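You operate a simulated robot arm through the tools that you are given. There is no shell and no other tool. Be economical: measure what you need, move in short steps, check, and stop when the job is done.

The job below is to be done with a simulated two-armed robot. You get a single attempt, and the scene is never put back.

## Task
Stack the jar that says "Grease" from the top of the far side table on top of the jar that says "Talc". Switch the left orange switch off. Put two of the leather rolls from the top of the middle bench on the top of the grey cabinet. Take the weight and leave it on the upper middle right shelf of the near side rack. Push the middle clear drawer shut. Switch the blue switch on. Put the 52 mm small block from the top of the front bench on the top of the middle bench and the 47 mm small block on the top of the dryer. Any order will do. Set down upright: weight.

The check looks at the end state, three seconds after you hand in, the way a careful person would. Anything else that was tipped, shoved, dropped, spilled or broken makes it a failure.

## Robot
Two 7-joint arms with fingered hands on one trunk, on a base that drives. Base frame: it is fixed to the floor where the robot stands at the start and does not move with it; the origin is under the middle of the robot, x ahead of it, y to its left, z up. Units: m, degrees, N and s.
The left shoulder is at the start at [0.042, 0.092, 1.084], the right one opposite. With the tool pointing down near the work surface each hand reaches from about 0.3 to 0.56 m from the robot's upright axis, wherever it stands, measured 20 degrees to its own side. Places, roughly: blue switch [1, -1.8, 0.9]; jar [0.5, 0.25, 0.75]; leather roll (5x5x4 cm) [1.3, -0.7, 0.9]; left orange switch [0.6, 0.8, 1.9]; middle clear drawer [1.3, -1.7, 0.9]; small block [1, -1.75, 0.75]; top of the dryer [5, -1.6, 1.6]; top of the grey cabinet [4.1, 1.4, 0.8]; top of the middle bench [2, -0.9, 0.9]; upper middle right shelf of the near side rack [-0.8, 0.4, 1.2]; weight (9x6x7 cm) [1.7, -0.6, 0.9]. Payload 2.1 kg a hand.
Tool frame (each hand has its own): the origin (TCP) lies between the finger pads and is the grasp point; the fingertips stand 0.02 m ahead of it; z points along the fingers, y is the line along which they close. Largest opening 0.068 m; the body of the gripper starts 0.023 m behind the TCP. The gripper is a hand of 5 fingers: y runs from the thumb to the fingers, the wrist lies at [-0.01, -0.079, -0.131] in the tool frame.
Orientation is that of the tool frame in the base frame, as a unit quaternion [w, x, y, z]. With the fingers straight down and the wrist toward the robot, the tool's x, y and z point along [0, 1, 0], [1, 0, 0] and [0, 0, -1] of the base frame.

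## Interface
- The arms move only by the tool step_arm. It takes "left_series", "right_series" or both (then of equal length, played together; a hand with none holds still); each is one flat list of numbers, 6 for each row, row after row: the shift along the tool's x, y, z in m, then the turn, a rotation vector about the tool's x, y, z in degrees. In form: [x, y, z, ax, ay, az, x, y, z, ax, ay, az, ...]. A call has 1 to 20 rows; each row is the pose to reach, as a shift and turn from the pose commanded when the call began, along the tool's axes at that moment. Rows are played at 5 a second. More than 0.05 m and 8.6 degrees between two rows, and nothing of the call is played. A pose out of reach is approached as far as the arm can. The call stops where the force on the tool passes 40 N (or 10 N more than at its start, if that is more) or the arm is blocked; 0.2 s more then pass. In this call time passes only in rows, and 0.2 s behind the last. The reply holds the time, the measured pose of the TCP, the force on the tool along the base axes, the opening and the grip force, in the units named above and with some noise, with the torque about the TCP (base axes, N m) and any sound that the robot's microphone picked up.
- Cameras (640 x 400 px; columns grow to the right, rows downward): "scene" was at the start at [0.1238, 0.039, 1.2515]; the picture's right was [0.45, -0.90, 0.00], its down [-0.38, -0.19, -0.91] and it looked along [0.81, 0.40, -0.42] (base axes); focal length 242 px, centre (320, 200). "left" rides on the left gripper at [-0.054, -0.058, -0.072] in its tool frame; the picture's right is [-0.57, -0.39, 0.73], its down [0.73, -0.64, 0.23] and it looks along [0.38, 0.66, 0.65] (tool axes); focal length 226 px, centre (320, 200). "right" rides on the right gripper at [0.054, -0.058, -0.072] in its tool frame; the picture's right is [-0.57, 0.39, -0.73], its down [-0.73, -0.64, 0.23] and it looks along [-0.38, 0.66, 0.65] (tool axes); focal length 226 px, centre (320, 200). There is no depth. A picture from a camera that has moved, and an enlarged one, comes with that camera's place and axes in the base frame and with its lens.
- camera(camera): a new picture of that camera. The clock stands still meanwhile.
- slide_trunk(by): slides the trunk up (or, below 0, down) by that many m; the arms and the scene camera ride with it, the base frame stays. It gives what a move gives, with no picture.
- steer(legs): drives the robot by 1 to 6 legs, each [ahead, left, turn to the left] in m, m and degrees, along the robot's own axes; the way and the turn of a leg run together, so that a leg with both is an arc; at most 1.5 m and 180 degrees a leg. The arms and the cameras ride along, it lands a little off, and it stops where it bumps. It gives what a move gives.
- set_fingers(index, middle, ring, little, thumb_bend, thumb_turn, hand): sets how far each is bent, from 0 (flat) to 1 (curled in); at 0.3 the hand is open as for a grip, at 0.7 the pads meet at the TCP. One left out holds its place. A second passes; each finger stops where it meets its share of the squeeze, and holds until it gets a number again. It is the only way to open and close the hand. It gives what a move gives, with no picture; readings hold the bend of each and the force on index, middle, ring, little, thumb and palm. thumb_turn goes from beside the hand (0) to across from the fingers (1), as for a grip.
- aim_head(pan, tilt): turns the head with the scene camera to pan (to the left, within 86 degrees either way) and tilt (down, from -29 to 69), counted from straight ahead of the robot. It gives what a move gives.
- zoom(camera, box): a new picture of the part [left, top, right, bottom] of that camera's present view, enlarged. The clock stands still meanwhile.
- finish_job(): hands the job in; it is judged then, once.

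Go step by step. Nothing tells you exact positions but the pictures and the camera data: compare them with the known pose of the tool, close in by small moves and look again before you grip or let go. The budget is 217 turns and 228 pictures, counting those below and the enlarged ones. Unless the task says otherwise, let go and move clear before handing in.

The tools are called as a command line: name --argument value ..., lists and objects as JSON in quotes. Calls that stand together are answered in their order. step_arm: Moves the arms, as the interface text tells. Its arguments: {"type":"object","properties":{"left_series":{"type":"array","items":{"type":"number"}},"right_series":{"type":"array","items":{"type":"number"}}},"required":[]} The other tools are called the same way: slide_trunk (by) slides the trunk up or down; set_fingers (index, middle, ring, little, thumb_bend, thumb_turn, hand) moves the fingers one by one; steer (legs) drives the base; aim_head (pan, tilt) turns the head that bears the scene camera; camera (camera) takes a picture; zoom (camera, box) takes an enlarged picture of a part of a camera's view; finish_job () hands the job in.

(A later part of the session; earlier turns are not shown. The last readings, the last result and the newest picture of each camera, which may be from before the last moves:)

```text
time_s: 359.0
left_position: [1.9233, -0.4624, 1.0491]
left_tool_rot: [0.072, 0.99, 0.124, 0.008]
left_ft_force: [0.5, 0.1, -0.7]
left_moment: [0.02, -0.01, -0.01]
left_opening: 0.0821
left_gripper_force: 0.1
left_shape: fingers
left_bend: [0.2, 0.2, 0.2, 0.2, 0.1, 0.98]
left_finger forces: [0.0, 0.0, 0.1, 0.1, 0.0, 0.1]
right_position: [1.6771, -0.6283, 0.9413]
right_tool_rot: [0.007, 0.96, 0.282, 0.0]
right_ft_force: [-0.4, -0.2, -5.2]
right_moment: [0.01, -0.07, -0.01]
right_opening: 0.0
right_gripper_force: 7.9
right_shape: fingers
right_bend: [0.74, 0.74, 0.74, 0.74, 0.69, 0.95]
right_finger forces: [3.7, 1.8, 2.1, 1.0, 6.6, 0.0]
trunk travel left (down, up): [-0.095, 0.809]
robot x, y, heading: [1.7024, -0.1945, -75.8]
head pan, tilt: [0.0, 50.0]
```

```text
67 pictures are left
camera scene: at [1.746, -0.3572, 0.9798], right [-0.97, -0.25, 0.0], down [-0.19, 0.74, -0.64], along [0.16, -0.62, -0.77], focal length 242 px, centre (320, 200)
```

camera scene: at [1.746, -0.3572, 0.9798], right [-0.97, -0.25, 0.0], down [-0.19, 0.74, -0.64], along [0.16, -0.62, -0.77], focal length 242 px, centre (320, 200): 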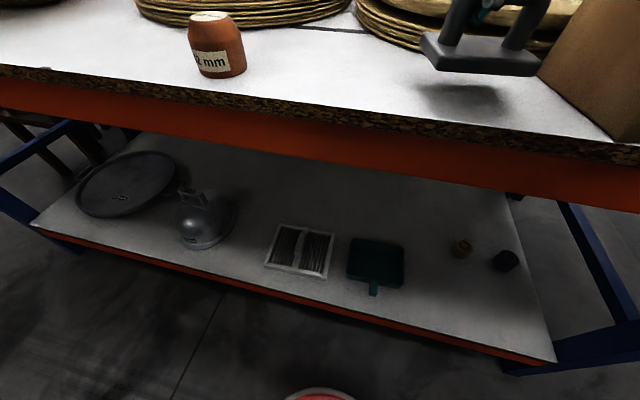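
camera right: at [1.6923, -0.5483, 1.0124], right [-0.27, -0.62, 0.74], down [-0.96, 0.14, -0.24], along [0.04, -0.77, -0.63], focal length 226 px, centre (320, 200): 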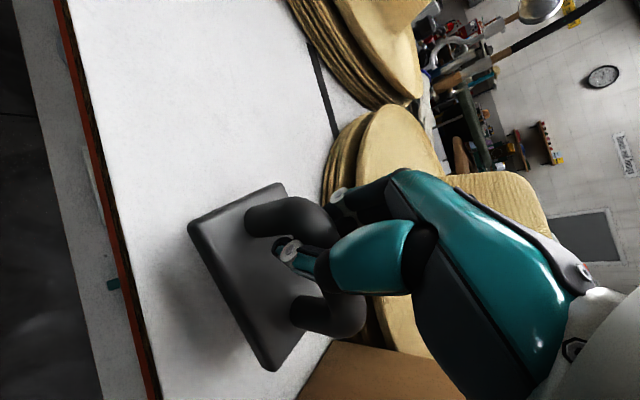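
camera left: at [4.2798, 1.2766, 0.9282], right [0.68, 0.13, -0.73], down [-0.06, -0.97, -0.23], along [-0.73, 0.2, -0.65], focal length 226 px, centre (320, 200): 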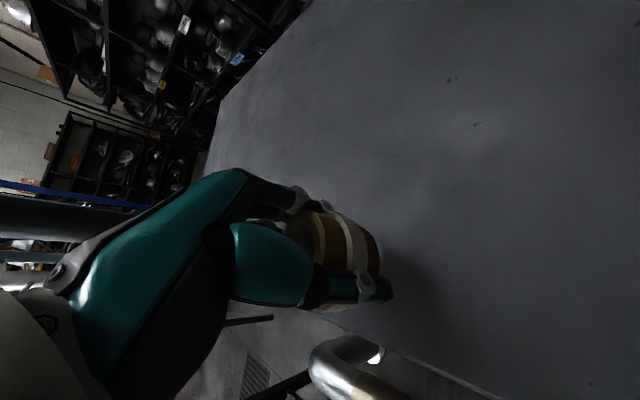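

The weight hangs level on the hooked fingers. I lift, raise the trunk, and drive the long way round to the west aisle.

step_arm --right_series '[0, -0.01, -0.03, 0, 0, 0, 0, -0.02, -0.06, 0, 0, 0]'

slide_trunk --by 0.38

steer --legs '[[-0.05, 0, 0], [0, 0, 75.8], [1.5, 0, 0], [0.8, -0.25, 0], [0, -1.5, 0], [0, -0.55, 0]]'

camera --camera "right"

```text
time_s: 359.6
left_position: [1.924, -0.4612, 1.0492]
left_tool_rot: [0.072, 0.99, 0.124, 0.009]
left_ft_force: [-1.0, -0.1, -0.4]
left_moment: [-0.01, 0.0, -0.01]
left_opening: 0.082
left_gripper_force: 0.1
left_shape: fingers
left_bend: [0.2, 0.2, 0.2, 0.2, 0.1, 0.98]
left_finger forces: [0.0, 0.0, 0.1, 0.0, 0.1, 0.1]
right_position: [1.6675, -0.6105, 1.0008]
right_tool_rot: [0.008, 0.959, 0.282, 0.0]
right_ft_force: [0.1, 0.0, -6.5]
right_moment: [-0.01, -0.08, 0.0]
right_opening: 0.0
right_gripper_force: 7.9
right_shape: fingers
right_bend: [0.74, 0.74, 0.74, 0.74, 0.7, 0.95]
right_finger forces: [3.9, 2.0, 2.1, 0.9, 6.6, 0.1]
trunk travel left (down, up): [-0.095, 0.809]
robot x, y, heading: [1.7047, -0.1975, -75.6]
head pan, tilt: [0.0, 50.0]
```

```text
time_s: 363.3
left_position: [1.9237, -0.4639, 1.4297]
left_tool_rot: [0.072, 0.99, 0.123, 0.008]
left_ft_force: [-1.4, -1.2, -0.8]
left_moment: [0.0, 0.01, 0.02]
left_opening: 0.082
left_gripper_force: 0.0
left_shape: fingers
left_bend: [0.2, 0.2, 0.2, 0.2, 0.1, 0.98]
left_finger forces: [0.0, 0.0, 0.0, 0.0, 0.0, 0.1]
right_position: [1.6555, -0.5697, 1.4205]
right_tool_rot: [0.064, 0.958, 0.281, -0.001]
right_ft_force: [0.8, 0.3, -6.6]
right_moment: [0.02, -0.03, -0.03]
right_opening: 0.0001
right_gripper_force: 7.7
right_shape: fingers
right_bend: [0.74, 0.74, 0.74, 0.74, 0.7, 0.95]
right_finger forces: [4.0, 2.2, 2.1, 0.7, 6.5, 0.1]
trunk travel left (down, up): [-0.475, 0.429]
robot x, y, heading: [1.7086, -0.1899, -75.7]
head pan, tilt: [0.0, 50.0]
```

```text
time_s: 388.4
left_position: [4.2781, -2.3392, 1.4302]
left_tool_rot: [0.053, 0.711, 0.699, 0.052]
left_ft_force: [-0.4, 0.4, -0.6]
left_moment: [0.02, -0.01, -0.01]
left_opening: 0.0823
left_gripper_force: 0.1
left_shape: fingers
left_bend: [0.2, 0.2, 0.2, 0.2, 0.1, 0.98]
left_finger forces: [0.0, 0.1, 0.0, 0.0, 0.0, 0.1]
right_position: [4.3088, -2.6262, 1.4196]
right_tool_rot: [0.051, 0.591, 0.804, 0.038]
right_ft_force: [-0.4, 0.4, -6.5]
right_moment: [0.06, 0.01, -0.01]
right_opening: 0.0
right_gripper_force: 7.5
right_shape: fingers
right_bend: [0.74, 0.74, 0.74, 0.75, 0.7, 0.95]
right_finger forces: [4.0, 2.3, 2.1, 0.5, 6.3, 0.1]
trunk travel left (down, up): [-0.475, 0.429]
robot x, y, heading: [3.9623, -2.4828, -0.9]
head pan, tilt: [0.0, 50.0]
```

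```text
66 pictures are left
camera right: at [4.2293, -2.5913, 1.4819], right [0.44, -0.42, 0.79], down [-0.36, -0.89, -0.28], along [0.82, -0.16, -0.55], focal length 226 px, centre (320, 200)
```

right: 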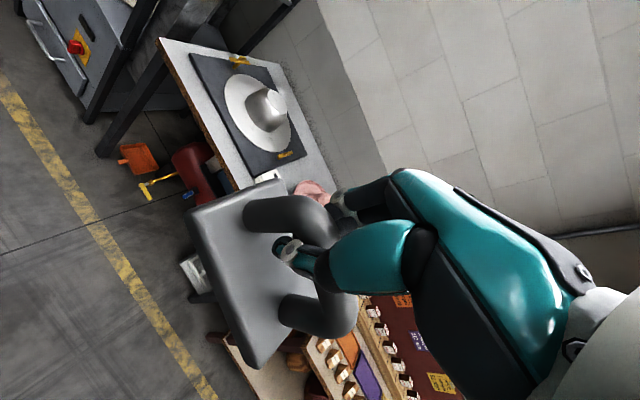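

steer --legs '[[0, 0, 180], [1.5, 0, 0.9], [1.5, 0, 0], [0.72, 0, 0], [0, -1.4, 0]]'

aim_head --pan -40 --tilt 15

camera --camera "scene"

```text
time_s: 420.4
left_position: [-0.1121, -1.3572, 1.429]
left_tool_rot: [0.052, 0.717, -0.694, -0.05]
left_ft_force: [0.3, -0.1, 0.0]
left_moment: [0.01, 0.02, 0.03]
left_opening: 0.0825
left_gripper_force: 0.0
left_shape: fingers
left_bend: [0.2, 0.2, 0.2, 0.2, 0.1, 0.98]
left_finger forces: [0.0, 0.1, 0.0, 0.0, 0.0, 0.1]
right_position: [-0.1581, -1.0712, 1.4195]
right_tool_rot: [0.039, 0.819, -0.571, -0.051]
right_ft_force: [-0.2, 0.0, -6.4]
right_moment: [-0.02, 0.01, -0.02]
right_opening: 0.0003
right_gripper_force: 6.9
right_shape: fingers
right_bend: [0.74, 0.74, 0.74, 0.75, 0.71, 0.95]
right_finger forces: [3.7, 2.3, 2.0, 0.1, 6.1, 0.1]
trunk travel left (down, up): [-0.475, 0.429]
robot x, y, heading: [0.1961, -1.2, -178.3]
head pan, tilt: [0.0, 50.0]
```

```text
time_s: 421.4
left_position: [-0.1112, -1.3564, 1.4308]
left_tool_rot: [0.053, 0.716, -0.694, -0.051]
left_ft_force: [0.8, -0.6, -0.9]
left_moment: [-0.01, 0.01, 0.0]
left_opening: 0.0819
left_gripper_force: 0.0
left_shape: fingers
left_bend: [0.2, 0.2, 0.2, 0.2, 0.1, 0.98]
left_finger forces: [0.0, 0.1, 0.0, 0.0, 0.0, 0.0]
right_position: [-0.1579, -1.0713, 1.4205]
right_tool_rot: [0.04, 0.819, -0.571, -0.051]
right_ft_force: [0.4, 0.4, -5.7]
right_moment: [-0.05, 0.02, -0.01]
right_opening: 0.0002
right_gripper_force: 7.4
right_shape: fingers
right_bend: [0.74, 0.74, 0.74, 0.75, 0.71, 0.95]
right_finger forces: [3.9, 2.6, 2.1, 0.1, 6.1, 0.1]
trunk travel left (down, up): [-0.475, 0.429]
robot x, y, heading: [0.1942, -1.1984, -178.3]
head pan, tilt: [-40.0, 15.0]
```

```text
65 pictures are left
camera scene: at [0.1014, -1.1447, 1.4181], right [0.62, 0.79, 0.0], down [0.2, -0.16, -0.97], along [-0.76, 0.6, -0.26], focal length 242 px, centre (320, 200)
```

scene: 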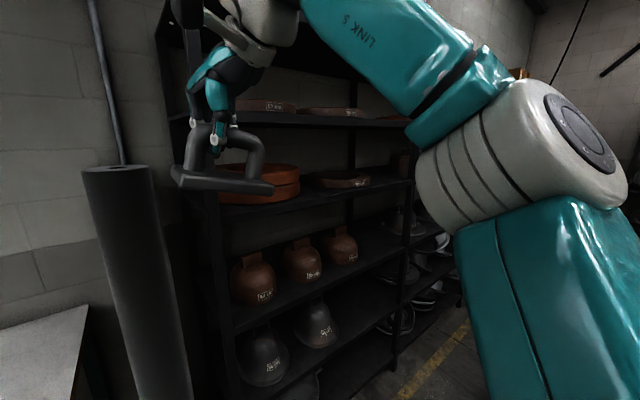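

steer --legs '[[0.1, -0.4, -1.7], [0.08, -1.1, 0]]'

aim_head --pan 0 --tilt 20

camera --camera "scene"

aim_head --pan -45 --tilt 15

camera --camera "scene"

```text
time_s: 429.2
left_position: [-0.302, 0.1528, 1.4301]
left_tool_rot: [-0.052, -0.703, 0.707, 0.052]
left_ft_force: [-0.6, 0.5, -0.9]
left_moment: [0.0, 0.01, 0.0]
left_opening: 0.082
left_gripper_force: 0.1
left_shape: fingers
left_bend: [0.2, 0.2, 0.2, 0.2, 0.1, 0.98]
left_finger forces: [0.0, 0.0, 0.0, 0.1, 0.0, 0.0]
right_position: [-0.3393, 0.4378, 1.4196]
right_tool_rot: [0.038, 0.808, -0.586, -0.051]
right_ft_force: [0.0, 0.6, -6.1]
right_moment: [-0.02, -0.02, 0.0]
right_opening: 0.0
right_gripper_force: 7.7
right_shape: fingers
right_bend: [0.74, 0.74, 0.74, 0.75, 0.71, 0.95]
right_finger forces: [3.8, 2.4, 2.1, 0.2, 6.1, 0.0]
trunk travel left (down, up): [-0.475, 0.429]
robot x, y, heading: [0.011, 0.2982, 179.7]
head pan, tilt: [-40.0, 15.0]
```

```text
time_s: 430.3
left_position: [-0.3029, 0.1497, 1.4286]
left_tool_rot: [-0.052, -0.703, 0.707, 0.051]
left_ft_force: [-0.9, 0.7, -0.3]
left_moment: [-0.05, 0.03, -0.04]
left_opening: 0.0822
left_gripper_force: 0.1
left_shape: fingers
left_bend: [0.2, 0.2, 0.2, 0.2, 0.1, 0.98]
left_finger forces: [0.0, 0.0, 0.0, 0.0, 0.1, 0.0]
right_position: [-0.3387, 0.437, 1.4204]
right_tool_rot: [0.038, 0.808, -0.586, -0.052]
right_ft_force: [0.2, -0.1, -5.8]
right_moment: [-0.01, 0.05, -0.02]
right_opening: 0.0
right_gripper_force: 7.4
right_shape: fingers
right_bend: [0.74, 0.74, 0.74, 0.75, 0.71, 0.95]
right_finger forces: [3.7, 2.4, 2.0, 0.2, 6.2, 0.0]
trunk travel left (down, up): [-0.475, 0.429]
robot x, y, heading: [0.0127, 0.2989, 179.5]
head pan, tilt: [0.0, 20.0]
```

```text
64 pictures are left
camera scene: at [-0.1036, 0.2953, 1.4101], right [0.01, 1.0, 0.0], down [0.34, 0.0, -0.94], along [-0.94, 0.01, -0.34], focal length 242 px, centre (320, 200)
```

scene: 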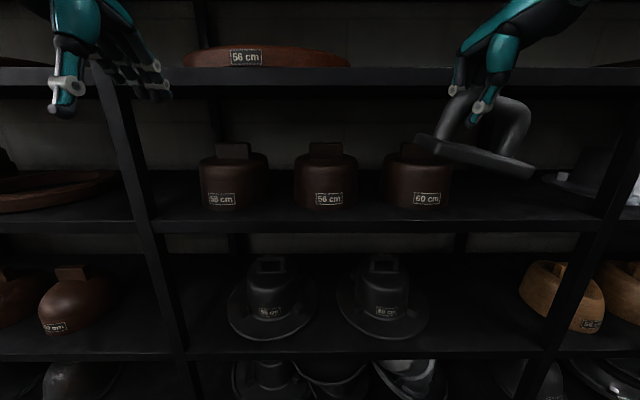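

```text
time_s: 431.4
left_position: [-0.3032, 0.1522, 1.43]
left_tool_rot: [-0.052, -0.703, 0.708, 0.052]
left_ft_force: [0.1, 0.5, 1.1]
left_moment: [-0.01, 0.02, 0.01]
left_opening: 0.0824
left_gripper_force: 0.0
left_shape: fingers
left_bend: [0.2, 0.2, 0.2, 0.2, 0.1, 0.98]
left_finger forces: [0.0, 0.1, 0.0, 0.0, 0.0, 0.0]
right_position: [-0.3388, 0.4373, 1.4197]
right_tool_rot: [0.038, 0.808, -0.586, -0.051]
right_ft_force: [0.3, 0.4, -6.7]
right_moment: [-0.07, 0.03, 0.0]
right_opening: 0.0
right_gripper_force: 7.8
right_shape: fingers
right_bend: [0.74, 0.74, 0.74, 0.75, 0.71, 0.95]
right_finger forces: [3.8, 2.4, 2.1, 0.0, 6.1, 0.0]
trunk travel left (down, up): [-0.475, 0.429]
robot x, y, heading: [0.0124, 0.3004, 179.8]
head pan, tilt: [-45.0, 15.0]
```

```text
63 pictures are left
camera scene: at [-0.0763, 0.361, 1.4182], right [0.71, 0.7, 0.0], down [0.18, -0.18, -0.97], along [-0.68, 0.69, -0.26], focal length 242 px, centre (320, 200)
```

scene: 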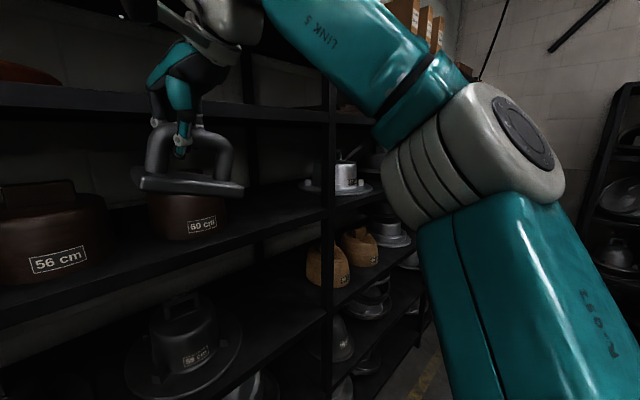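

The target shelf is this bay's level at z≈1.17 (with the brown blocks); its right part, y≈0.65–0.9, is free. I level the hand, lower the trunk, and come up to the shelf.

step_arm --right_series '[0, 0, 0, 3.5, 1.1, 0, 0, 0, 0, 7, 2.2, 0]'

slide_trunk --by -0.15

steer --legs '[[0.17, -0.32, 0]]'

aim_head --pan -10 --tilt 20

camera --camera "scene"

camera --camera "right"

```text
time_s: 432.0
left_position: [-0.303, 0.1502, 1.4289]
left_tool_rot: [-0.052, -0.704, 0.707, 0.052]
left_ft_force: [0.8, 0.0, 0.8]
left_moment: [0.0, -0.01, 0.0]
left_opening: 0.0821
left_gripper_force: 0.1
left_shape: fingers
left_bend: [0.2, 0.2, 0.2, 0.2, 0.1, 0.98]
left_finger forces: [0.0, 0.1, 0.0, 0.0, 0.0, 0.0]
right_position: [-0.3354, 0.4523, 1.4048]
right_tool_rot: [-0.001, 0.81, -0.586, 0.0]
right_ft_force: [-0.3, -0.5, -5.3]
right_moment: [-0.03, 0.06, 0.04]
right_opening: 0.0
right_gripper_force: 7.4
right_shape: fingers
right_bend: [0.74, 0.74, 0.74, 0.75, 0.71, 0.95]
right_finger forces: [4.4, 2.2, 2.2, 0.5, 6.7, 0.0]
right hand out of reach, approached as far as the arm can: row 1, 2
trunk travel left (down, up): [-0.475, 0.429]
robot x, y, heading: [0.0093, 0.3016, 179.7]
head pan, tilt: [-45.0, 15.0]
```

```text
time_s: 433.8
left_position: [-0.302, 0.1508, 1.2794]
left_tool_rot: [-0.052, -0.704, 0.706, 0.052]
left_ft_force: [1.2, 0.7, -0.1]
left_moment: [0.05, -0.02, -0.04]
left_opening: 0.082
left_gripper_force: 0.0
left_shape: fingers
left_bend: [0.2, 0.2, 0.2, 0.2, 0.1, 0.98]
left_finger forces: [0.0, 0.0, 0.1, 0.1, 0.0, 0.0]
right_position: [-0.336, 0.4532, 1.2539]
right_tool_rot: [0.001, 0.809, -0.587, 0.0]
right_ft_force: [0.7, 0.4, -6.3]
right_moment: [-0.05, 0.03, -0.03]
right_opening: 0.0002
right_gripper_force: 8.0
right_shape: fingers
right_bend: [0.74, 0.74, 0.74, 0.75, 0.71, 0.95]
right_finger forces: [4.1, 2.3, 2.4, 0.2, 6.9, 0.1]
trunk travel left (down, up): [-0.325, 0.579]
robot x, y, heading: [0.0155, 0.2971, 179.5]
head pan, tilt: [-45.0, 15.0]
```

```text
time_s: 436.1
left_position: [-0.4706, 0.4738, 1.2794]
left_tool_rot: [-0.052, -0.703, 0.708, 0.052]
left_ft_force: [0.0, 0.2, 0.2]
left_moment: [-0.01, 0.0, 0.0]
left_opening: 0.0823
left_gripper_force: 0.1
left_shape: fingers
left_bend: [0.2, 0.2, 0.2, 0.2, 0.1, 0.98]
left_finger forces: [0.0, 0.0, 0.0, 0.0, 0.1, 0.0]
right_position: [-0.5033, 0.7757, 1.2548]
right_tool_rot: [0.0, 0.809, -0.587, 0.0]
right_ft_force: [-0.7, -0.2, -6.3]
right_moment: [-0.11, 0.04, 0.02]
right_opening: 0.0002
right_gripper_force: 8.1
right_shape: fingers
right_bend: [0.74, 0.74, 0.74, 0.75, 0.71, 0.95]
right_finger forces: [4.1, 2.4, 2.5, 0.2, 6.9, 0.0]
trunk travel left (down, up): [-0.325, 0.579]
robot x, y, heading: [-0.1553, 0.6198, 179.6]
head pan, tilt: [-45.0, 15.0]
```

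```text
time_s: 437.1
left_position: [-0.471, 0.4746, 1.2799]
left_tool_rot: [-0.052, -0.703, 0.708, 0.053]
left_ft_force: [-0.5, 0.4, -0.8]
left_moment: [0.0, 0.01, 0.03]
left_opening: 0.0823
left_gripper_force: 0.1
left_shape: fingers
left_bend: [0.2, 0.2, 0.2, 0.2, 0.1, 0.98]
left_finger forces: [0.0, 0.0, 0.0, 0.0, 0.0, 0.1]
right_position: [-0.503, 0.7763, 1.2547]
right_tool_rot: [0.0, 0.809, -0.587, 0.0]
right_ft_force: [0.5, -0.2, -7.2]
right_moment: [-0.01, 0.04, 0.0]
right_opening: 0.0
right_gripper_force: 7.8
right_shape: fingers
right_bend: [0.74, 0.74, 0.74, 0.75, 0.71, 0.95]
right_finger forces: [4.1, 2.3, 2.5, 0.1, 6.9, 0.0]
trunk travel left (down, up): [-0.325, 0.579]
robot x, y, heading: [-0.1597, 0.6177, 179.6]
head pan, tilt: [-10.0, 20.0]
```

```text
62 pictures are left
camera scene: at [-0.287, 0.634, 1.2592], right [0.18, 0.98, 0.0], down [0.34, -0.06, -0.94], along [-0.92, 0.17, -0.34], focal length 242 px, centre (320, 200)
```

scene: 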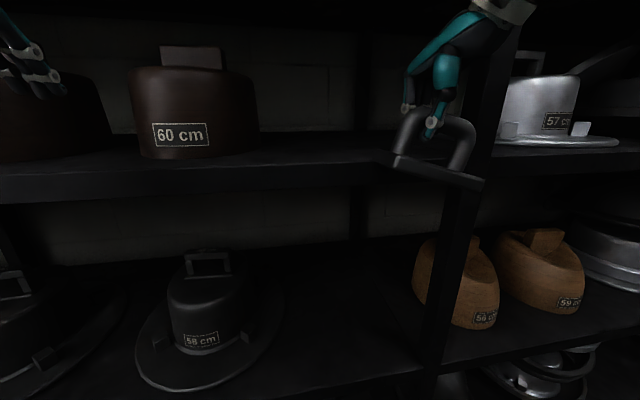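

```text
61 pictures are left
camera right: at [-0.4305, 0.7427, 1.3264], right [-0.54, 0.42, 0.73], down [0.38, 0.9, -0.23], along [-0.75, 0.15, -0.65], focal length 226 px, centre (320, 200)
```

right: 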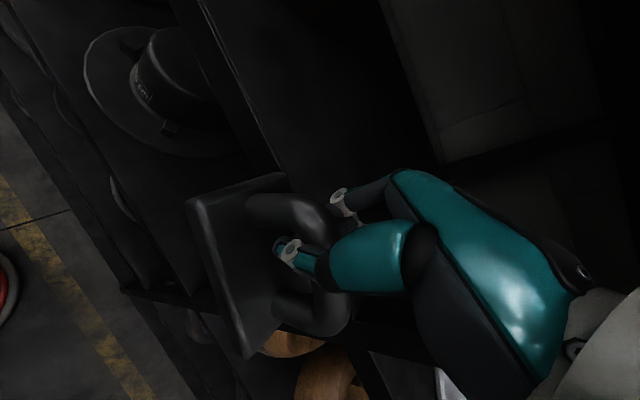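

The slab bottom is level with the shelf top (~1.197), so I raise 2.5 cm and move in 15 cm, watching for contact.

step_arm --right_series '[0, 0, -0.025, 0, 0, 0, -0.012, 0.036, -0.025, 0, 0, 0, -0.023, 0.071, -0.025, 0, 0, 0, -0.035, 0.107, -0.025, 0, 0, 0, -0.0467, 0.1425, -0.025, 0, 0, 0]'

camera --camera "scene"

camera --camera "right"

```text
time_s: 438.3
left_position: [-0.4706, 0.4738, 1.2797]
left_tool_rot: [-0.052, -0.703, 0.707, 0.052]
left_ft_force: [0.3, -0.6, -0.8]
left_moment: [0.01, 0.01, -0.01]
left_opening: 0.0823
left_gripper_force: 0.0
left_shape: fingers
left_bend: [0.2, 0.2, 0.2, 0.2, 0.1, 0.98]
left_finger forces: [0.0, 0.0, 0.1, 0.0, 0.1, 0.0]
right_position: [-0.5483, 0.7914, 1.2318]
right_tool_rot: [0.0, 0.808, -0.589, 0.0]
right_ft_force: [2.2, 0.3, -9.0]
right_moment: [0.01, 0.07, 0.04]
right_opening: 0.0001
right_gripper_force: 7.9
right_shape: fingers
right_bend: [0.74, 0.74, 0.74, 0.75, 0.69, 0.95]
right_finger forces: [3.2, 1.6, 1.9, 0.6, 8.7, 0.1]
right hand out of reach, approached as far as the arm can: row 1, 2, 3, 4, 5
trunk travel left (down, up): [-0.325, 0.579]
robot x, y, heading: [-0.1578, 0.6168, 179.9]
head pan, tilt: [-10.0, 20.0]
```

```text
60 pictures are left
camera scene: at [-0.2866, 0.6339, 1.2591], right [0.18, 0.98, 0.0], down [0.34, -0.06, -0.94], along [-0.92, 0.17, -0.34], focal length 242 px, centre (320, 200)
```

scene: 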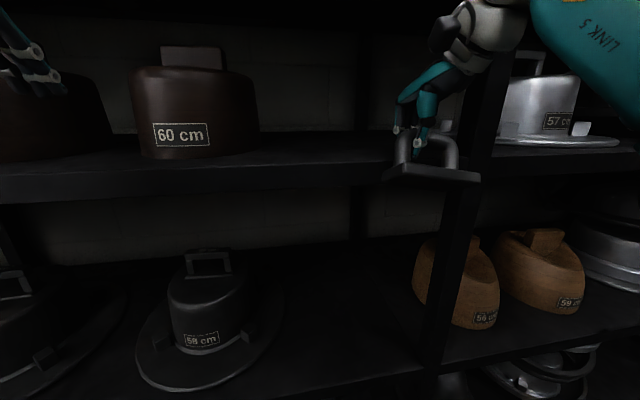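

```text
59 pictures are left
camera right: at [-0.4749, 0.7582, 1.3036], right [-0.54, 0.42, 0.73], down [0.38, 0.89, -0.23], along [-0.75, 0.15, -0.65], focal length 226 px, centre (320, 200)
```

right: 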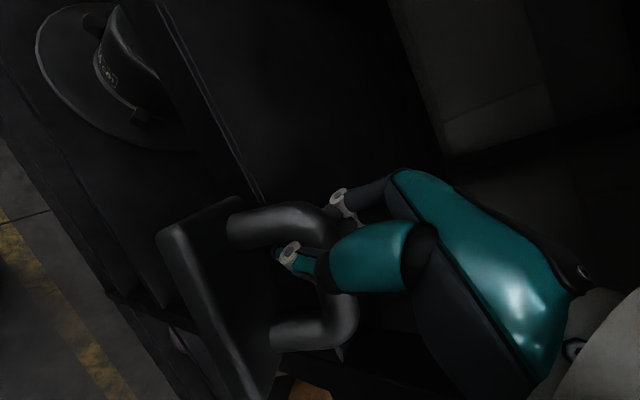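

The arm is at its upper limit; I back off, raise the trunk 0.15 and lower the arm relatively.

steer --legs '[[-0.08, 0, 0]]'

slide_trunk --by 0.15

step_arm --right_series '[0, 0, 0.035, 0, 0, 0, 0, 0, 0.07, 0, 0, 0, 0, 0, 0.095, 0, 0, 0]'

camera --camera "scene"

```text
time_s: 439.4
left_position: [-0.3907, 0.4737, 1.2787]
left_tool_rot: [-0.053, -0.703, 0.707, 0.052]
left_ft_force: [0.3, 0.1, 0.8]
left_moment: [-0.01, 0.03, 0.01]
left_opening: 0.0818
left_gripper_force: 0.1
left_shape: fingers
left_bend: [0.2, 0.2, 0.2, 0.2, 0.1, 0.98]
left_finger forces: [0.0, 0.0, 0.1, 0.1, 0.0, 0.1]
right_position: [-0.4686, 0.7896, 1.232]
right_tool_rot: [0.001, 0.809, -0.588, -0.001]
right_ft_force: [0.3, -0.2, -7.3]
right_moment: [-0.04, 0.08, 0.01]
right_opening: 0.0001
right_gripper_force: 6.5
right_shape: fingers
right_bend: [0.75, 0.74, 0.74, 0.75, 0.69, 0.95]
right_finger forces: [3.0, 1.6, 2.0, 0.1, 7.0, 0.0]
trunk travel left (down, up): [-0.325, 0.579]
robot x, y, heading: [-0.0774, 0.6179, 179.6]
head pan, tilt: [-10.0, 20.0]
```

```text
time_s: 441.1
left_position: [-0.3905, 0.473, 1.4299]
left_tool_rot: [-0.051, -0.703, 0.708, 0.051]
left_ft_force: [0.4, -0.3, -0.6]
left_moment: [-0.04, 0.02, 0.0]
left_opening: 0.0821
left_gripper_force: 0.1
left_shape: fingers
left_bend: [0.2, 0.2, 0.2, 0.2, 0.1, 0.98]
left_finger forces: [0.0, 0.0, 0.0, 0.0, 0.0, 0.0]
right_position: [-0.4502, 0.791, 1.3991]
right_tool_rot: [0.014, 0.808, -0.588, -0.019]
right_ft_force: [-0.6, -0.5, -6.2]
right_moment: [-0.05, 0.04, -0.02]
right_opening: 0.0
right_gripper_force: 6.9
right_shape: fingers
right_bend: [0.75, 0.74, 0.74, 0.75, 0.69, 0.95]
right_finger forces: [2.8, 1.6, 1.9, 0.0, 6.9, 0.0]
trunk travel left (down, up): [-0.475, 0.429]
robot x, y, heading: [-0.0795, 0.6155, 179.8]
head pan, tilt: [-10.0, 20.0]
```

```text
time_s: 441.9
left_position: [-0.3912, 0.4738, 1.4295]
left_tool_rot: [-0.052, -0.703, 0.708, 0.053]
left_ft_force: [0.2, -0.1, 0.8]
left_moment: [0.01, -0.01, 0.0]
left_opening: 0.0821
left_gripper_force: 0.0
left_shape: fingers
left_bend: [0.2, 0.2, 0.2, 0.2, 0.1, 0.98]
left_finger forces: [0.0, 0.1, 0.1, 0.1, 0.0, 0.0]
right_position: [-0.4548, 0.7912, 1.3037]
right_tool_rot: [0.014, 0.808, -0.588, -0.018]
right_ft_force: [0.4, 0.1, -5.0]
right_moment: [0.03, 0.01, -0.01]
right_opening: 0.0001
right_gripper_force: 6.4
right_shape: fingers
right_bend: [0.75, 0.74, 0.74, 0.75, 0.69, 0.95]
right_finger forces: [3.0, 1.6, 1.9, 0.0, 6.7, 0.0]
trunk travel left (down, up): [-0.475, 0.429]
robot x, y, heading: [-0.0776, 0.6199, 179.8]
head pan, tilt: [-10.0, 20.0]
```

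```text
58 pictures are left
camera scene: at [-0.1901, 0.6334, 1.4101], right [0.18, 0.98, 0.0], down [0.34, -0.06, -0.94], along [-0.92, 0.17, -0.34], focal length 242 px, centre (320, 200)
```

scene: 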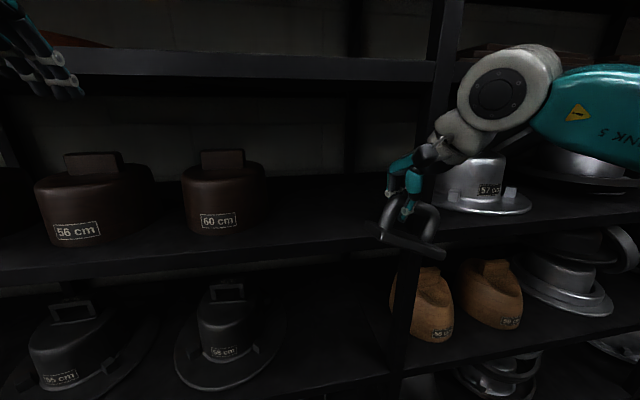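

Shelf top ≈1.205, front ≈ x −0.56; the upper shelf's underside ≈1.456. I raise the trunk a further 0.1, lower the arm and reach forward.

slide_trunk --by 0.1

step_arm --right_series '[0, 0, 0.04, 0, 0, 0, 0, 0, 0.08, 1, 0, 0, 0, 0, 0.115, 2.5, 0, 0, -0.012, 0.036, 0.118, 2.5, 0, 0, -0.023, 0.071, 0.118, 2.5, 0, 0, -0.031, 0.095, 0.118, 2.5, 0, 0]'

camera --camera "scene"

camera --camera "right"

```text
time_s: 443.2
left_position: [-0.3906, 0.4732, 1.5292]
left_tool_rot: [-0.052, -0.702, 0.708, 0.052]
left_ft_force: [0.1, 1.0, 0.9]
left_moment: [-0.03, 0.01, -0.01]
left_opening: 0.082
left_gripper_force: 0.1
left_shape: fingers
left_bend: [0.2, 0.2, 0.2, 0.2, 0.1, 0.98]
left_finger forces: [0.0, 0.0, 0.0, 0.0, 0.0, 0.1]
right_position: [-0.4553, 0.7904, 1.4029]
right_tool_rot: [0.015, 0.808, -0.588, -0.019]
right_ft_force: [0.4, 0.4, -6.2]
right_moment: [-0.03, 0.08, 0.01]
right_opening: 0.0
right_gripper_force: 6.9
right_shape: fingers
right_bend: [0.75, 0.74, 0.74, 0.75, 0.69, 0.95]
right_finger forces: [2.8, 1.7, 1.9, 0.1, 6.7, 0.1]
trunk travel left (down, up): [-0.575, 0.329]
robot x, y, heading: [-0.0777, 0.6179, 179.8]
head pan, tilt: [-10.0, 20.0]
```

```text
time_s: 444.6
left_position: [-0.3913, 0.4731, 1.5291]
left_tool_rot: [-0.051, -0.703, 0.708, 0.053]
left_ft_force: [-0.1, 0.2, 0.4]
left_moment: [0.03, -0.04, 0.01]
left_opening: 0.082
left_gripper_force: 0.0
left_shape: fingers
left_bend: [0.2, 0.2, 0.2, 0.2, 0.1, 0.98]
left_finger forces: [0.0, 0.1, 0.1, 0.1, 0.0, 0.1]
right_position: [-0.5521, 0.7787, 1.2872]
right_tool_rot: [-0.005, 0.808, -0.59, -0.006]
right_ft_force: [-0.5, -0.3, -6.1]
right_moment: [-0.02, 0.02, 0.01]
right_opening: 0.0
right_gripper_force: 7.3
right_shape: fingers
right_bend: [0.75, 0.74, 0.74, 0.75, 0.69, 0.95]
right_finger forces: [3.2, 1.8, 1.9, 0.0, 6.6, 0.0]
right hand out of reach, approached as far as the arm can: row 6
trunk travel left (down, up): [-0.575, 0.329]
robot x, y, heading: [-0.0746, 0.6168, 179.7]
head pan, tilt: [-10.0, 20.0]
```

```text
57 pictures are left
camera scene: at [-0.1837, 0.6323, 1.5104], right [0.18, 0.98, 0.0], down [0.34, -0.06, -0.94], along [-0.92, 0.17, -0.34], focal length 242 px, centre (320, 200)
```

scene: 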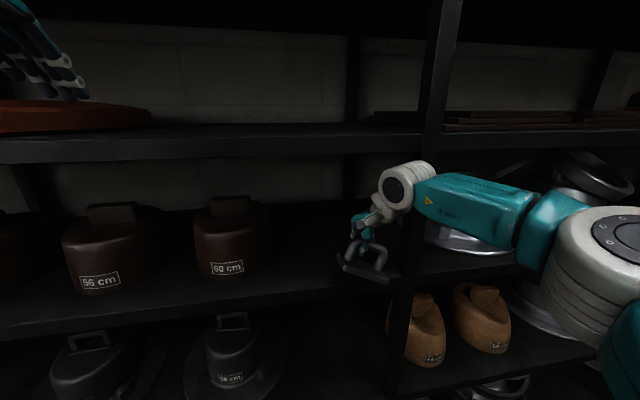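

```text
56 pictures are left
camera right: at [-0.4783, 0.7442, 1.3582], right [-0.54, 0.41, 0.74], down [0.39, 0.9, -0.22], along [-0.75, 0.17, -0.64], focal length 226 px, centre (320, 200)
```

right: 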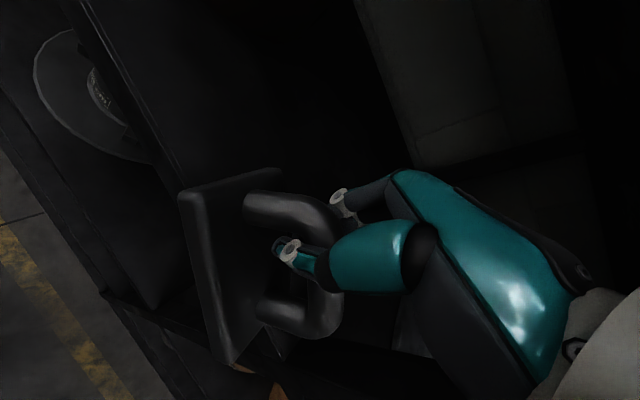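

slide_trunk --by -0.012

steer --legs '[[0.07, 0, 0]]'

zoom --camera "scene" --box '[260, 120, 460, 320]'

camera --camera "right"

```text
time_s: 445.2
left_position: [-0.3912, 0.4737, 1.5177]
left_tool_rot: [-0.052, -0.703, 0.708, 0.053]
left_ft_force: [0.3, -1.1, 0.1]
left_moment: [-0.01, 0.0, 0.0]
left_opening: 0.0823
left_gripper_force: 0.0
left_shape: fingers
left_bend: [0.2, 0.2, 0.2, 0.2, 0.1, 0.98]
left_finger forces: [0.1, 0.0, 0.0, 0.1, 0.0, 0.0]
right_position: [-0.5511, 0.778, 1.2754]
right_tool_rot: [-0.003, 0.808, -0.589, -0.006]
right_ft_force: [-0.3, 1.0, -4.4]
right_moment: [0.01, 0.06, -0.02]
right_opening: 0.0
right_gripper_force: 7.0
right_shape: fingers
right_bend: [0.75, 0.74, 0.74, 0.75, 0.69, 0.95]
right_finger forces: [3.7, 1.2, 1.7, 0.1, 7.0, 0.1]
trunk travel left (down, up): [-0.563, 0.341]
robot x, y, heading: [-0.0778, 0.6176, 179.5]
head pan, tilt: [-10.0, 20.0]
```

```text
time_s: 446.2
left_position: [-0.4618, 0.4744, 1.5185]
left_tool_rot: [-0.051, -0.702, 0.708, 0.053]
left_ft_force: [-0.3, 0.0, -0.4]
left_moment: [0.0, 0.0, 0.01]
left_opening: 0.0822
left_gripper_force: 0.1
left_shape: fingers
left_bend: [0.2, 0.2, 0.2, 0.2, 0.1, 0.98]
left_finger forces: [0.0, 0.0, 0.0, 0.1, 0.1, 0.0]
right_position: [-0.6227, 0.7784, 1.2774]
right_tool_rot: [-0.003, 0.808, -0.589, -0.006]
right_ft_force: [0.1, 0.3, -5.3]
right_moment: [0.0, 0.07, -0.04]
right_opening: 0.0001
right_gripper_force: 6.7
right_shape: fingers
right_bend: [0.75, 0.74, 0.74, 0.75, 0.71, 0.95]
right_finger forces: [3.9, 1.0, 1.6, 0.1, 6.7, 0.0]
trunk travel left (down, up): [-0.563, 0.341]
robot x, y, heading: [-0.1459, 0.6204, 179.6]
head pan, tilt: [-10.0, 20.0]
```

```text
2.00 times, centred on (360, 220) of scene
camera zoom: at [-0.2555, 0.6336, 1.4983], right [0.18, 0.98, 0.0], down [0.34, -0.06, -0.94], along [-0.92, 0.17, -0.34], focal length 484 px, centre (240, 160)
```

zoom: 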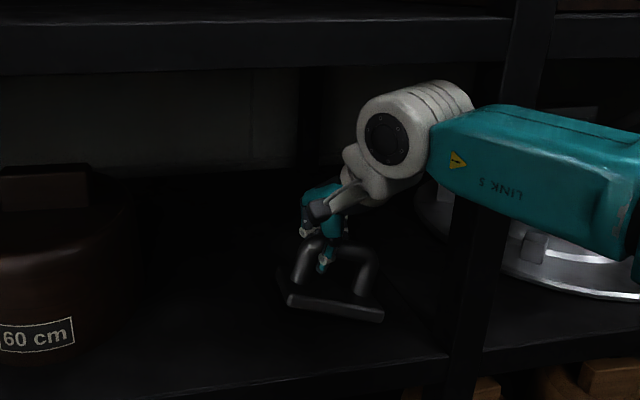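

```text
54 pictures are left
camera right: at [-0.549, 0.7448, 1.3467], right [-0.54, 0.41, 0.74], down [0.38, 0.9, -0.22], along [-0.75, 0.16, -0.64], focal length 226 px, centre (320, 200)
```

right: 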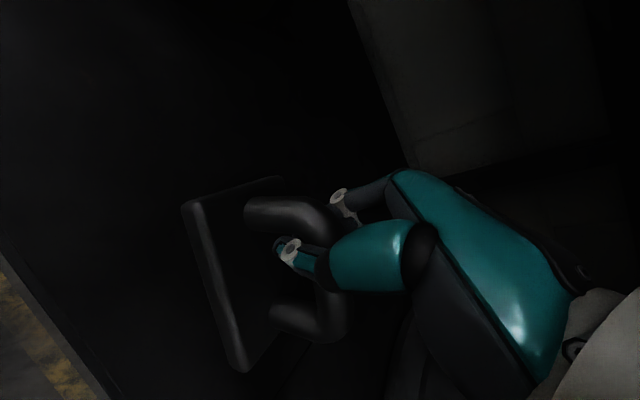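

The weight is fully over the shelf. Lowering in small steps until its weight is carried.

step_arm --right_series '[0, 0, 0.006, 0, 0, 0, 0, 0, 0.012, 0, 0, 0, 0, 0, 0.017, 0, 0, 0]'

zoom --camera "scene" --box '[310, 200, 430, 310]'

```text
time_s: 447.0
left_position: [-0.4618, 0.4734, 1.5173]
left_tool_rot: [-0.053, -0.703, 0.707, 0.053]
left_ft_force: [0.7, -0.3, 0.0]
left_moment: [-0.04, 0.01, 0.01]
left_opening: 0.0823
left_gripper_force: 0.1
left_shape: fingers
left_bend: [0.2, 0.2, 0.2, 0.2, 0.1, 0.98]
left_finger forces: [0.0, 0.1, 0.0, 0.1, 0.0, 0.0]
right_position: [-0.6215, 0.7798, 1.2596]
right_tool_rot: [-0.003, 0.808, -0.589, -0.007]
right_ft_force: [0.5, -1.2, -3.3]
right_moment: [0.06, 0.03, -0.03]
right_opening: 0.0
right_gripper_force: 6.5
right_shape: fingers
right_bend: [0.75, 0.75, 0.75, 0.75, 0.71, 0.95]
right_finger forces: [4.2, 0.1, 0.4, 0.7, 7.1, 0.0]
trunk travel left (down, up): [-0.563, 0.341]
robot x, y, heading: [-0.1479, 0.62, 179.6]
head pan, tilt: [-10.0, 20.0]
```

```text
3.64 times, centred on (370, 255) of scene
camera zoom: at [-0.2542, 0.6336, 1.4984], right [0.18, 0.98, 0.0], down [0.34, -0.06, -0.94], along [-0.92, 0.17, -0.34], focal length 880 px, centre (138, 0)
```

zoom: 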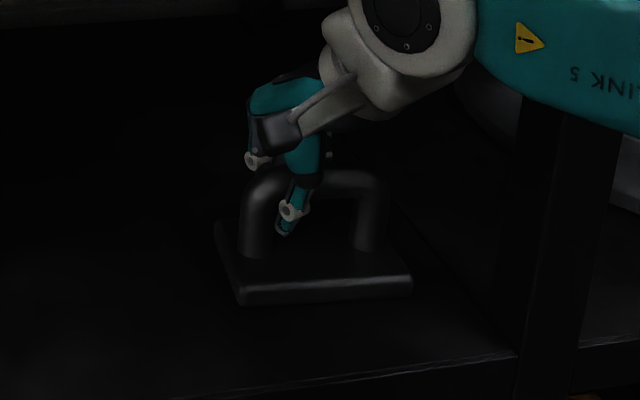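

step_arm --right_series '[0, 0, 0.004, 0, 0, 0, 0, 0, 0.008, 0, 0, 0]'

zoom --camera "scene" --box '[310, 200, 430, 310]'

```text
time_s: 447.6
left_position: [-0.4603, 0.4752, 1.5177]
left_tool_rot: [-0.053, -0.703, 0.707, 0.052]
left_ft_force: [-0.1, -0.7, -0.4]
left_moment: [0.01, -0.01, 0.01]
left_opening: 0.0824
left_gripper_force: 0.0
left_shape: fingers
left_bend: [0.2, 0.2, 0.2, 0.2, 0.1, 0.98]
left_finger forces: [0.0, 0.1, 0.1, 0.0, 0.0, 0.0]
right_position: [-0.6209, 0.7801, 1.252]
right_tool_rot: [-0.003, 0.808, -0.589, -0.006]
right_ft_force: [1.1, 2.0, 3.4]
right_moment: [0.03, 0.02, 0.0]
right_opening: 0.0001
right_gripper_force: 3.4
right_shape: fingers
right_bend: [0.75, 0.75, 0.75, 0.75, 0.72, 0.96]
right_finger forces: [4.8, 0.1, 0.0, 0.0, 2.3, 0.0]
trunk travel left (down, up): [-0.563, 0.341]
robot x, y, heading: [-0.1449, 0.6178, 179.6]
head pan, tilt: [-10.0, 20.0]
```

```text
3.64 times, centred on (370, 255) of scene
camera zoom: at [-0.2535, 0.634, 1.4985], right [0.18, 0.98, 0.0], down [0.34, -0.06, -0.94], along [-0.92, 0.17, -0.34], focal length 880 px, centre (138, 0)
```

zoom: 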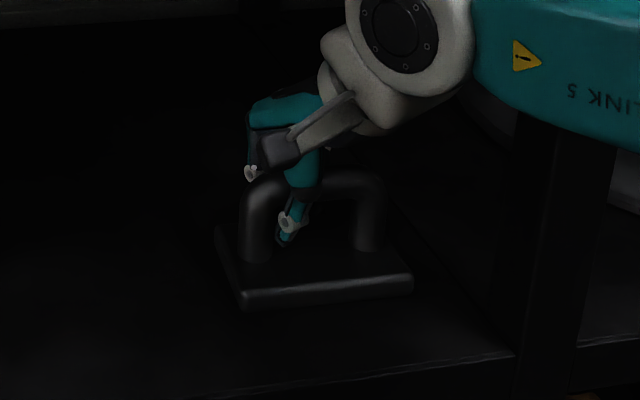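

The weight is fully supported. I open the hand, then pitch the fingers up while lifting slightly (little headroom under the upper shelf) and withdraw.

set_fingers --hand "right" --index 0.15 --middle 0.15 --ring 0.15 --little 0.15 --thumb_bend 0.1

step_arm --right_series '[0, 0, -0.01, -4, 0, 0, 0, 0, -0.018, -10, 0, 0, 0, 0, -0.024, -17, 0, 0, 0, 0, -0.03, -24, 0, 0, 0, 0, -0.034, -30, 0, 0]'

zoom --camera "scene" --box '[310, 200, 430, 310]'

```text
time_s: 448.6
left_position: [-0.4604, 0.4742, 1.5186]
left_tool_rot: [-0.052, -0.702, 0.708, 0.052]
left_ft_force: [0.4, -1.2, -0.6]
left_moment: [0.02, 0.03, 0.0]
left_opening: 0.0822
left_gripper_force: 0.0
left_shape: fingers
left_bend: [0.2, 0.2, 0.2, 0.2, 0.1, 0.98]
left_finger forces: [0.0, 0.0, 0.0, 0.0, 0.0, 0.1]
right_position: [-0.6204, 0.7794, 1.2508]
right_tool_rot: [-0.003, 0.808, -0.59, -0.007]
right_ft_force: [0.3, 0.2, -0.1]
right_moment: [0.02, 0.01, 0.0]
right_opening: 0.0863
right_gripper_force: 0.0
right_shape: fingers
right_bend: [0.15, 0.15, 0.15, 0.15, 0.1, 0.98]
right_finger forces: [0.0, 0.0, 0.1, 0.1, 0.1, 0.0]
trunk travel left (down, up): [-0.563, 0.341]
robot x, y, heading: [-0.1472, 0.6176, 179.4]
head pan, tilt: [-10.0, 20.0]
```

```text
time_s: 449.8
left_position: [-0.4602, 0.4735, 1.5174]
left_tool_rot: [-0.052, -0.703, 0.708, 0.052]
left_ft_force: [-0.3, -0.2, 0.0]
left_moment: [-0.01, -0.01, -0.01]
left_opening: 0.0825
left_gripper_force: 0.0
left_shape: fingers
left_bend: [0.2, 0.2, 0.2, 0.2, 0.1, 0.98]
left_finger forces: [0.1, 0.1, 0.1, 0.0, 0.1, 0.0]
right_position: [-0.6208, 0.7796, 1.2856]
right_tool_rot: [0.207, 0.782, -0.567, -0.158]
right_ft_force: [-0.3, 1.1, 0.0]
right_moment: [0.0, -0.01, 0.01]
right_opening: 0.0866
right_gripper_force: 0.0
right_shape: fingers
right_bend: [0.15, 0.15, 0.15, 0.15, 0.1, 0.98]
right_finger forces: [0.1, 0.0, 0.1, 0.0, 0.1, 0.0]
trunk travel left (down, up): [-0.563, 0.341]
robot x, y, heading: [-0.1478, 0.6144, 179.8]
head pan, tilt: [-10.0, 20.0]
```

```text
3.64 times, centred on (370, 255) of scene
camera zoom: at [-0.254, 0.6343, 1.4984], right [0.18, 0.98, 0.0], down [0.34, -0.06, -0.94], along [-0.92, 0.17, -0.34], focal length 880 px, centre (138, 0)
```

zoom: 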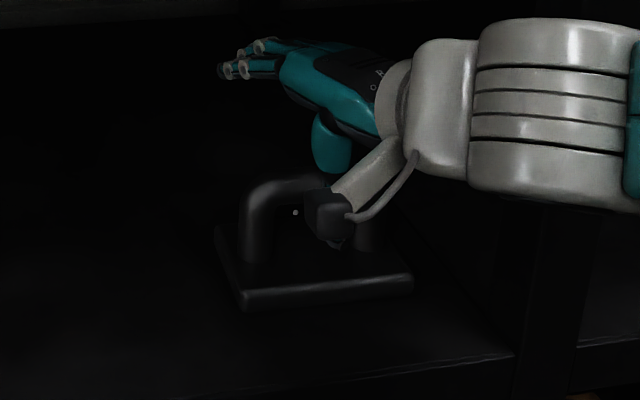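

Fingers are clear above the handle. Withdraw with the base.

steer --legs '[[-0.16, 0, 0]]'

zoom --camera "scene" --box '[250, 150, 450, 310]'

```text
time_s: 451.3
left_position: [-0.2993, 0.4718, 1.5186]
left_tool_rot: [-0.052, -0.703, 0.707, 0.052]
left_ft_force: [-0.2, 0.5, -0.6]
left_moment: [0.0, 0.01, 0.0]
left_opening: 0.0821
left_gripper_force: 0.0
left_shape: fingers
left_bend: [0.2, 0.2, 0.2, 0.2, 0.1, 0.98]
left_finger forces: [0.0, 0.1, 0.0, 0.0, 0.0, 0.0]
right_position: [-0.4613, 0.7786, 1.2866]
right_tool_rot: [0.207, 0.781, -0.567, -0.16]
right_ft_force: [-1.4, 0.4, 0.0]
right_moment: [-0.01, 0.0, 0.01]
right_opening: 0.0863
right_gripper_force: 0.1
right_shape: fingers
right_bend: [0.15, 0.15, 0.15, 0.15, 0.1, 0.98]
right_finger forces: [0.0, 0.1, 0.1, 0.0, 0.0, 0.0]
trunk travel left (down, up): [-0.563, 0.341]
robot x, y, heading: [0.0132, 0.6174, 179.9]
head pan, tilt: [-10.0, 20.0]
```

```text
2.50 times, centred on (350, 230) of scene
camera zoom: at [-0.0926, 0.6325, 1.4985], right [0.18, 0.98, 0.0], down [0.34, -0.06, -0.94], along [-0.92, 0.17, -0.34], focal length 605 px, centre (245, 125)
```

zoom: 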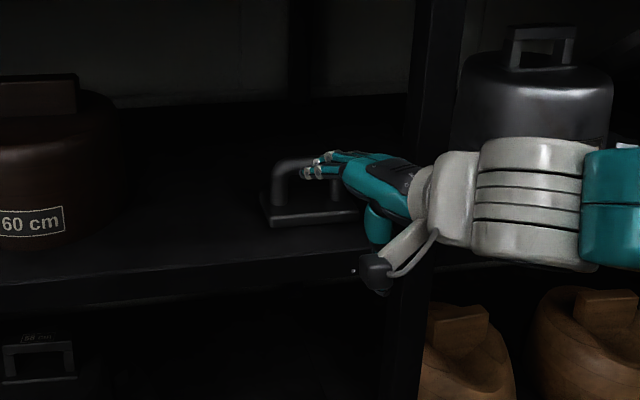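

The weight stands upright on the shelf. Next the jars: restore the right hand, move to y≈0.41, turn to face east, lower the trunk and look.

step_arm --right_series '[0, 0, 0, 8, 0, 0, 0, 0, 0, 16, 0, 0, 0, 0, 0, 24, 0, 0, 0, 0, 0, 30, 0, 0]'

steer --legs '[[-0.02, 0.2, 0], [0, 0, 180]]'

slide_trunk --by -0.2

aim_head --pan -10 --tilt 45

camera --camera "scene"

camera --camera "right"

```text
time_s: 452.3
left_position: [-0.3, 0.4725, 1.5171]
left_tool_rot: [-0.051, -0.703, 0.707, 0.052]
left_ft_force: [-0.7, -0.1, -0.4]
left_moment: [0.02, 0.05, 0.01]
left_opening: 0.0823
left_gripper_force: 0.1
left_shape: fingers
left_bend: [0.2, 0.2, 0.2, 0.2, 0.1, 0.98]
left_finger forces: [0.1, 0.1, 0.0, 0.0, 0.0, 0.0]
right_position: [-0.461, 0.7785, 1.2855]
right_tool_rot: [-0.004, 0.808, -0.589, -0.006]
right_ft_force: [0.5, -0.7, -0.7]
right_moment: [0.02, 0.0, -0.05]
right_opening: 0.0867
right_gripper_force: 0.0
right_shape: fingers
right_bend: [0.15, 0.15, 0.15, 0.15, 0.1, 0.98]
right_finger forces: [0.0, 0.0, 0.1, 0.1, 0.0, 0.0]
trunk travel left (down, up): [-0.563, 0.341]
robot x, y, heading: [0.0179, 0.6168, 179.6]
head pan, tilt: [-10.0, 20.0]
```

```text
time_s: 461.1
left_position: [0.3489, 0.5522, 1.5185]
left_tool_rot: [0.054, 0.718, 0.692, 0.051]
left_ft_force: [-0.3, -1.3, -0.1]
left_moment: [0.04, 0.03, -0.03]
left_opening: 0.0822
left_gripper_force: 0.0
left_shape: fingers
left_bend: [0.2, 0.2, 0.2, 0.2, 0.1, 0.98]
left_finger forces: [0.0, 0.0, 0.0, 0.1, 0.0, 0.1]
right_position: [0.4988, 0.2419, 1.2855]
right_tool_rot: [0.007, 0.602, 0.798, -0.003]
right_ft_force: [0.3, 0.6, -0.1]
right_moment: [-0.03, -0.02, 0.01]
right_opening: 0.0867
right_gripper_force: 0.0
right_shape: fingers
right_bend: [0.15, 0.15, 0.15, 0.15, 0.1, 0.98]
right_finger forces: [0.0, 0.0, 0.1, 0.1, 0.0, 0.1]
trunk travel left (down, up): [-0.563, 0.341]
robot x, y, heading: [0.0289, 0.4154, -2.4]
head pan, tilt: [-10.0, 20.0]
```

```text
time_s: 463.3
left_position: [0.3489, 0.5524, 1.3171]
left_tool_rot: [0.053, 0.718, 0.692, 0.052]
left_ft_force: [0.5, -0.3, 0.0]
left_moment: [0.01, 0.03, 0.0]
left_opening: 0.0825
left_gripper_force: 0.1
left_shape: fingers
left_bend: [0.2, 0.2, 0.2, 0.2, 0.1, 0.98]
left_finger forces: [0.0, 0.1, 0.1, 0.0, 0.0, 0.0]
right_position: [0.4986, 0.2425, 1.0858]
right_tool_rot: [0.007, 0.602, 0.798, -0.003]
right_ft_force: [1.1, -0.9, 0.4]
right_moment: [0.01, 0.0, -0.02]
right_opening: 0.0868
right_gripper_force: 0.1
right_shape: fingers
right_bend: [0.15, 0.15, 0.15, 0.15, 0.1, 0.98]
right_finger forces: [0.1, 0.0, 0.0, 0.0, 0.0, 0.0]
trunk travel left (down, up): [-0.363, 0.541]
robot x, y, heading: [0.0341, 0.4144, -2.2]
head pan, tilt: [-10.0, 20.0]
```

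```text
time_s: 464.2
left_position: [0.3491, 0.5513, 1.3177]
left_tool_rot: [0.053, 0.719, 0.692, 0.051]
left_ft_force: [0.2, -0.7, 0.8]
left_moment: [0.02, 0.01, 0.03]
left_opening: 0.082
left_gripper_force: 0.1
left_shape: fingers
left_bend: [0.2, 0.2, 0.2, 0.2, 0.1, 0.98]
left_finger forces: [0.1, 0.0, 0.0, 0.1, 0.1, 0.0]
right_position: [0.4986, 0.2431, 1.0852]
right_tool_rot: [0.007, 0.601, 0.799, -0.002]
right_ft_force: [-0.5, -0.4, -0.3]
right_moment: [-0.02, -0.04, 0.02]
right_opening: 0.0867
right_gripper_force: 0.1
right_shape: fingers
right_bend: [0.15, 0.15, 0.15, 0.15, 0.1, 0.98]
right_finger forces: [0.1, 0.0, 0.0, 0.0, 0.1, 0.0]
trunk travel left (down, up): [-0.363, 0.541]
robot x, y, heading: [0.0312, 0.4138, -2.1]
head pan, tilt: [-10.0, 45.0]
```

```text
49 pictures are left
camera scene: at [0.1469, 0.3962, 1.2589], right [-0.21, -0.98, 0.0], down [-0.69, 0.15, -0.71], along [0.69, -0.15, -0.71], focal length 242 px, centre (320, 200)
```

scene: 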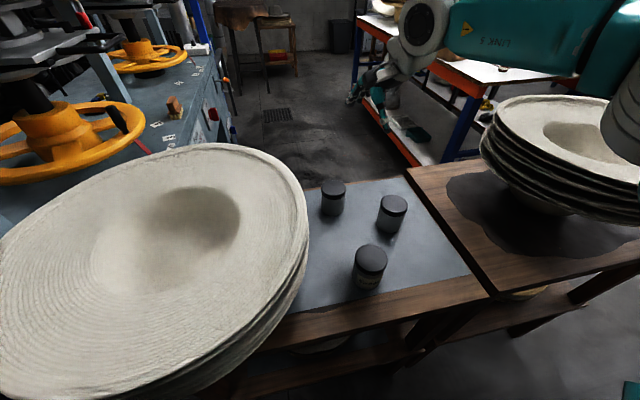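

```text
48 pictures are left
camera right: at [0.4282, 0.2803, 1.156], right [0.52, -0.43, 0.74], down [-0.41, -0.88, -0.22], along [0.75, -0.19, -0.64], focal length 226 px, centre (320, 200)
```

right: 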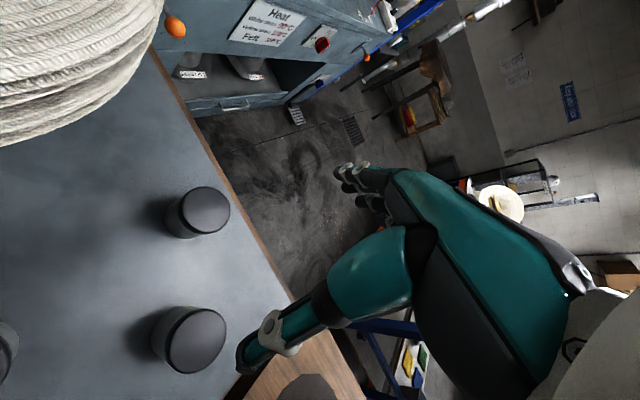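

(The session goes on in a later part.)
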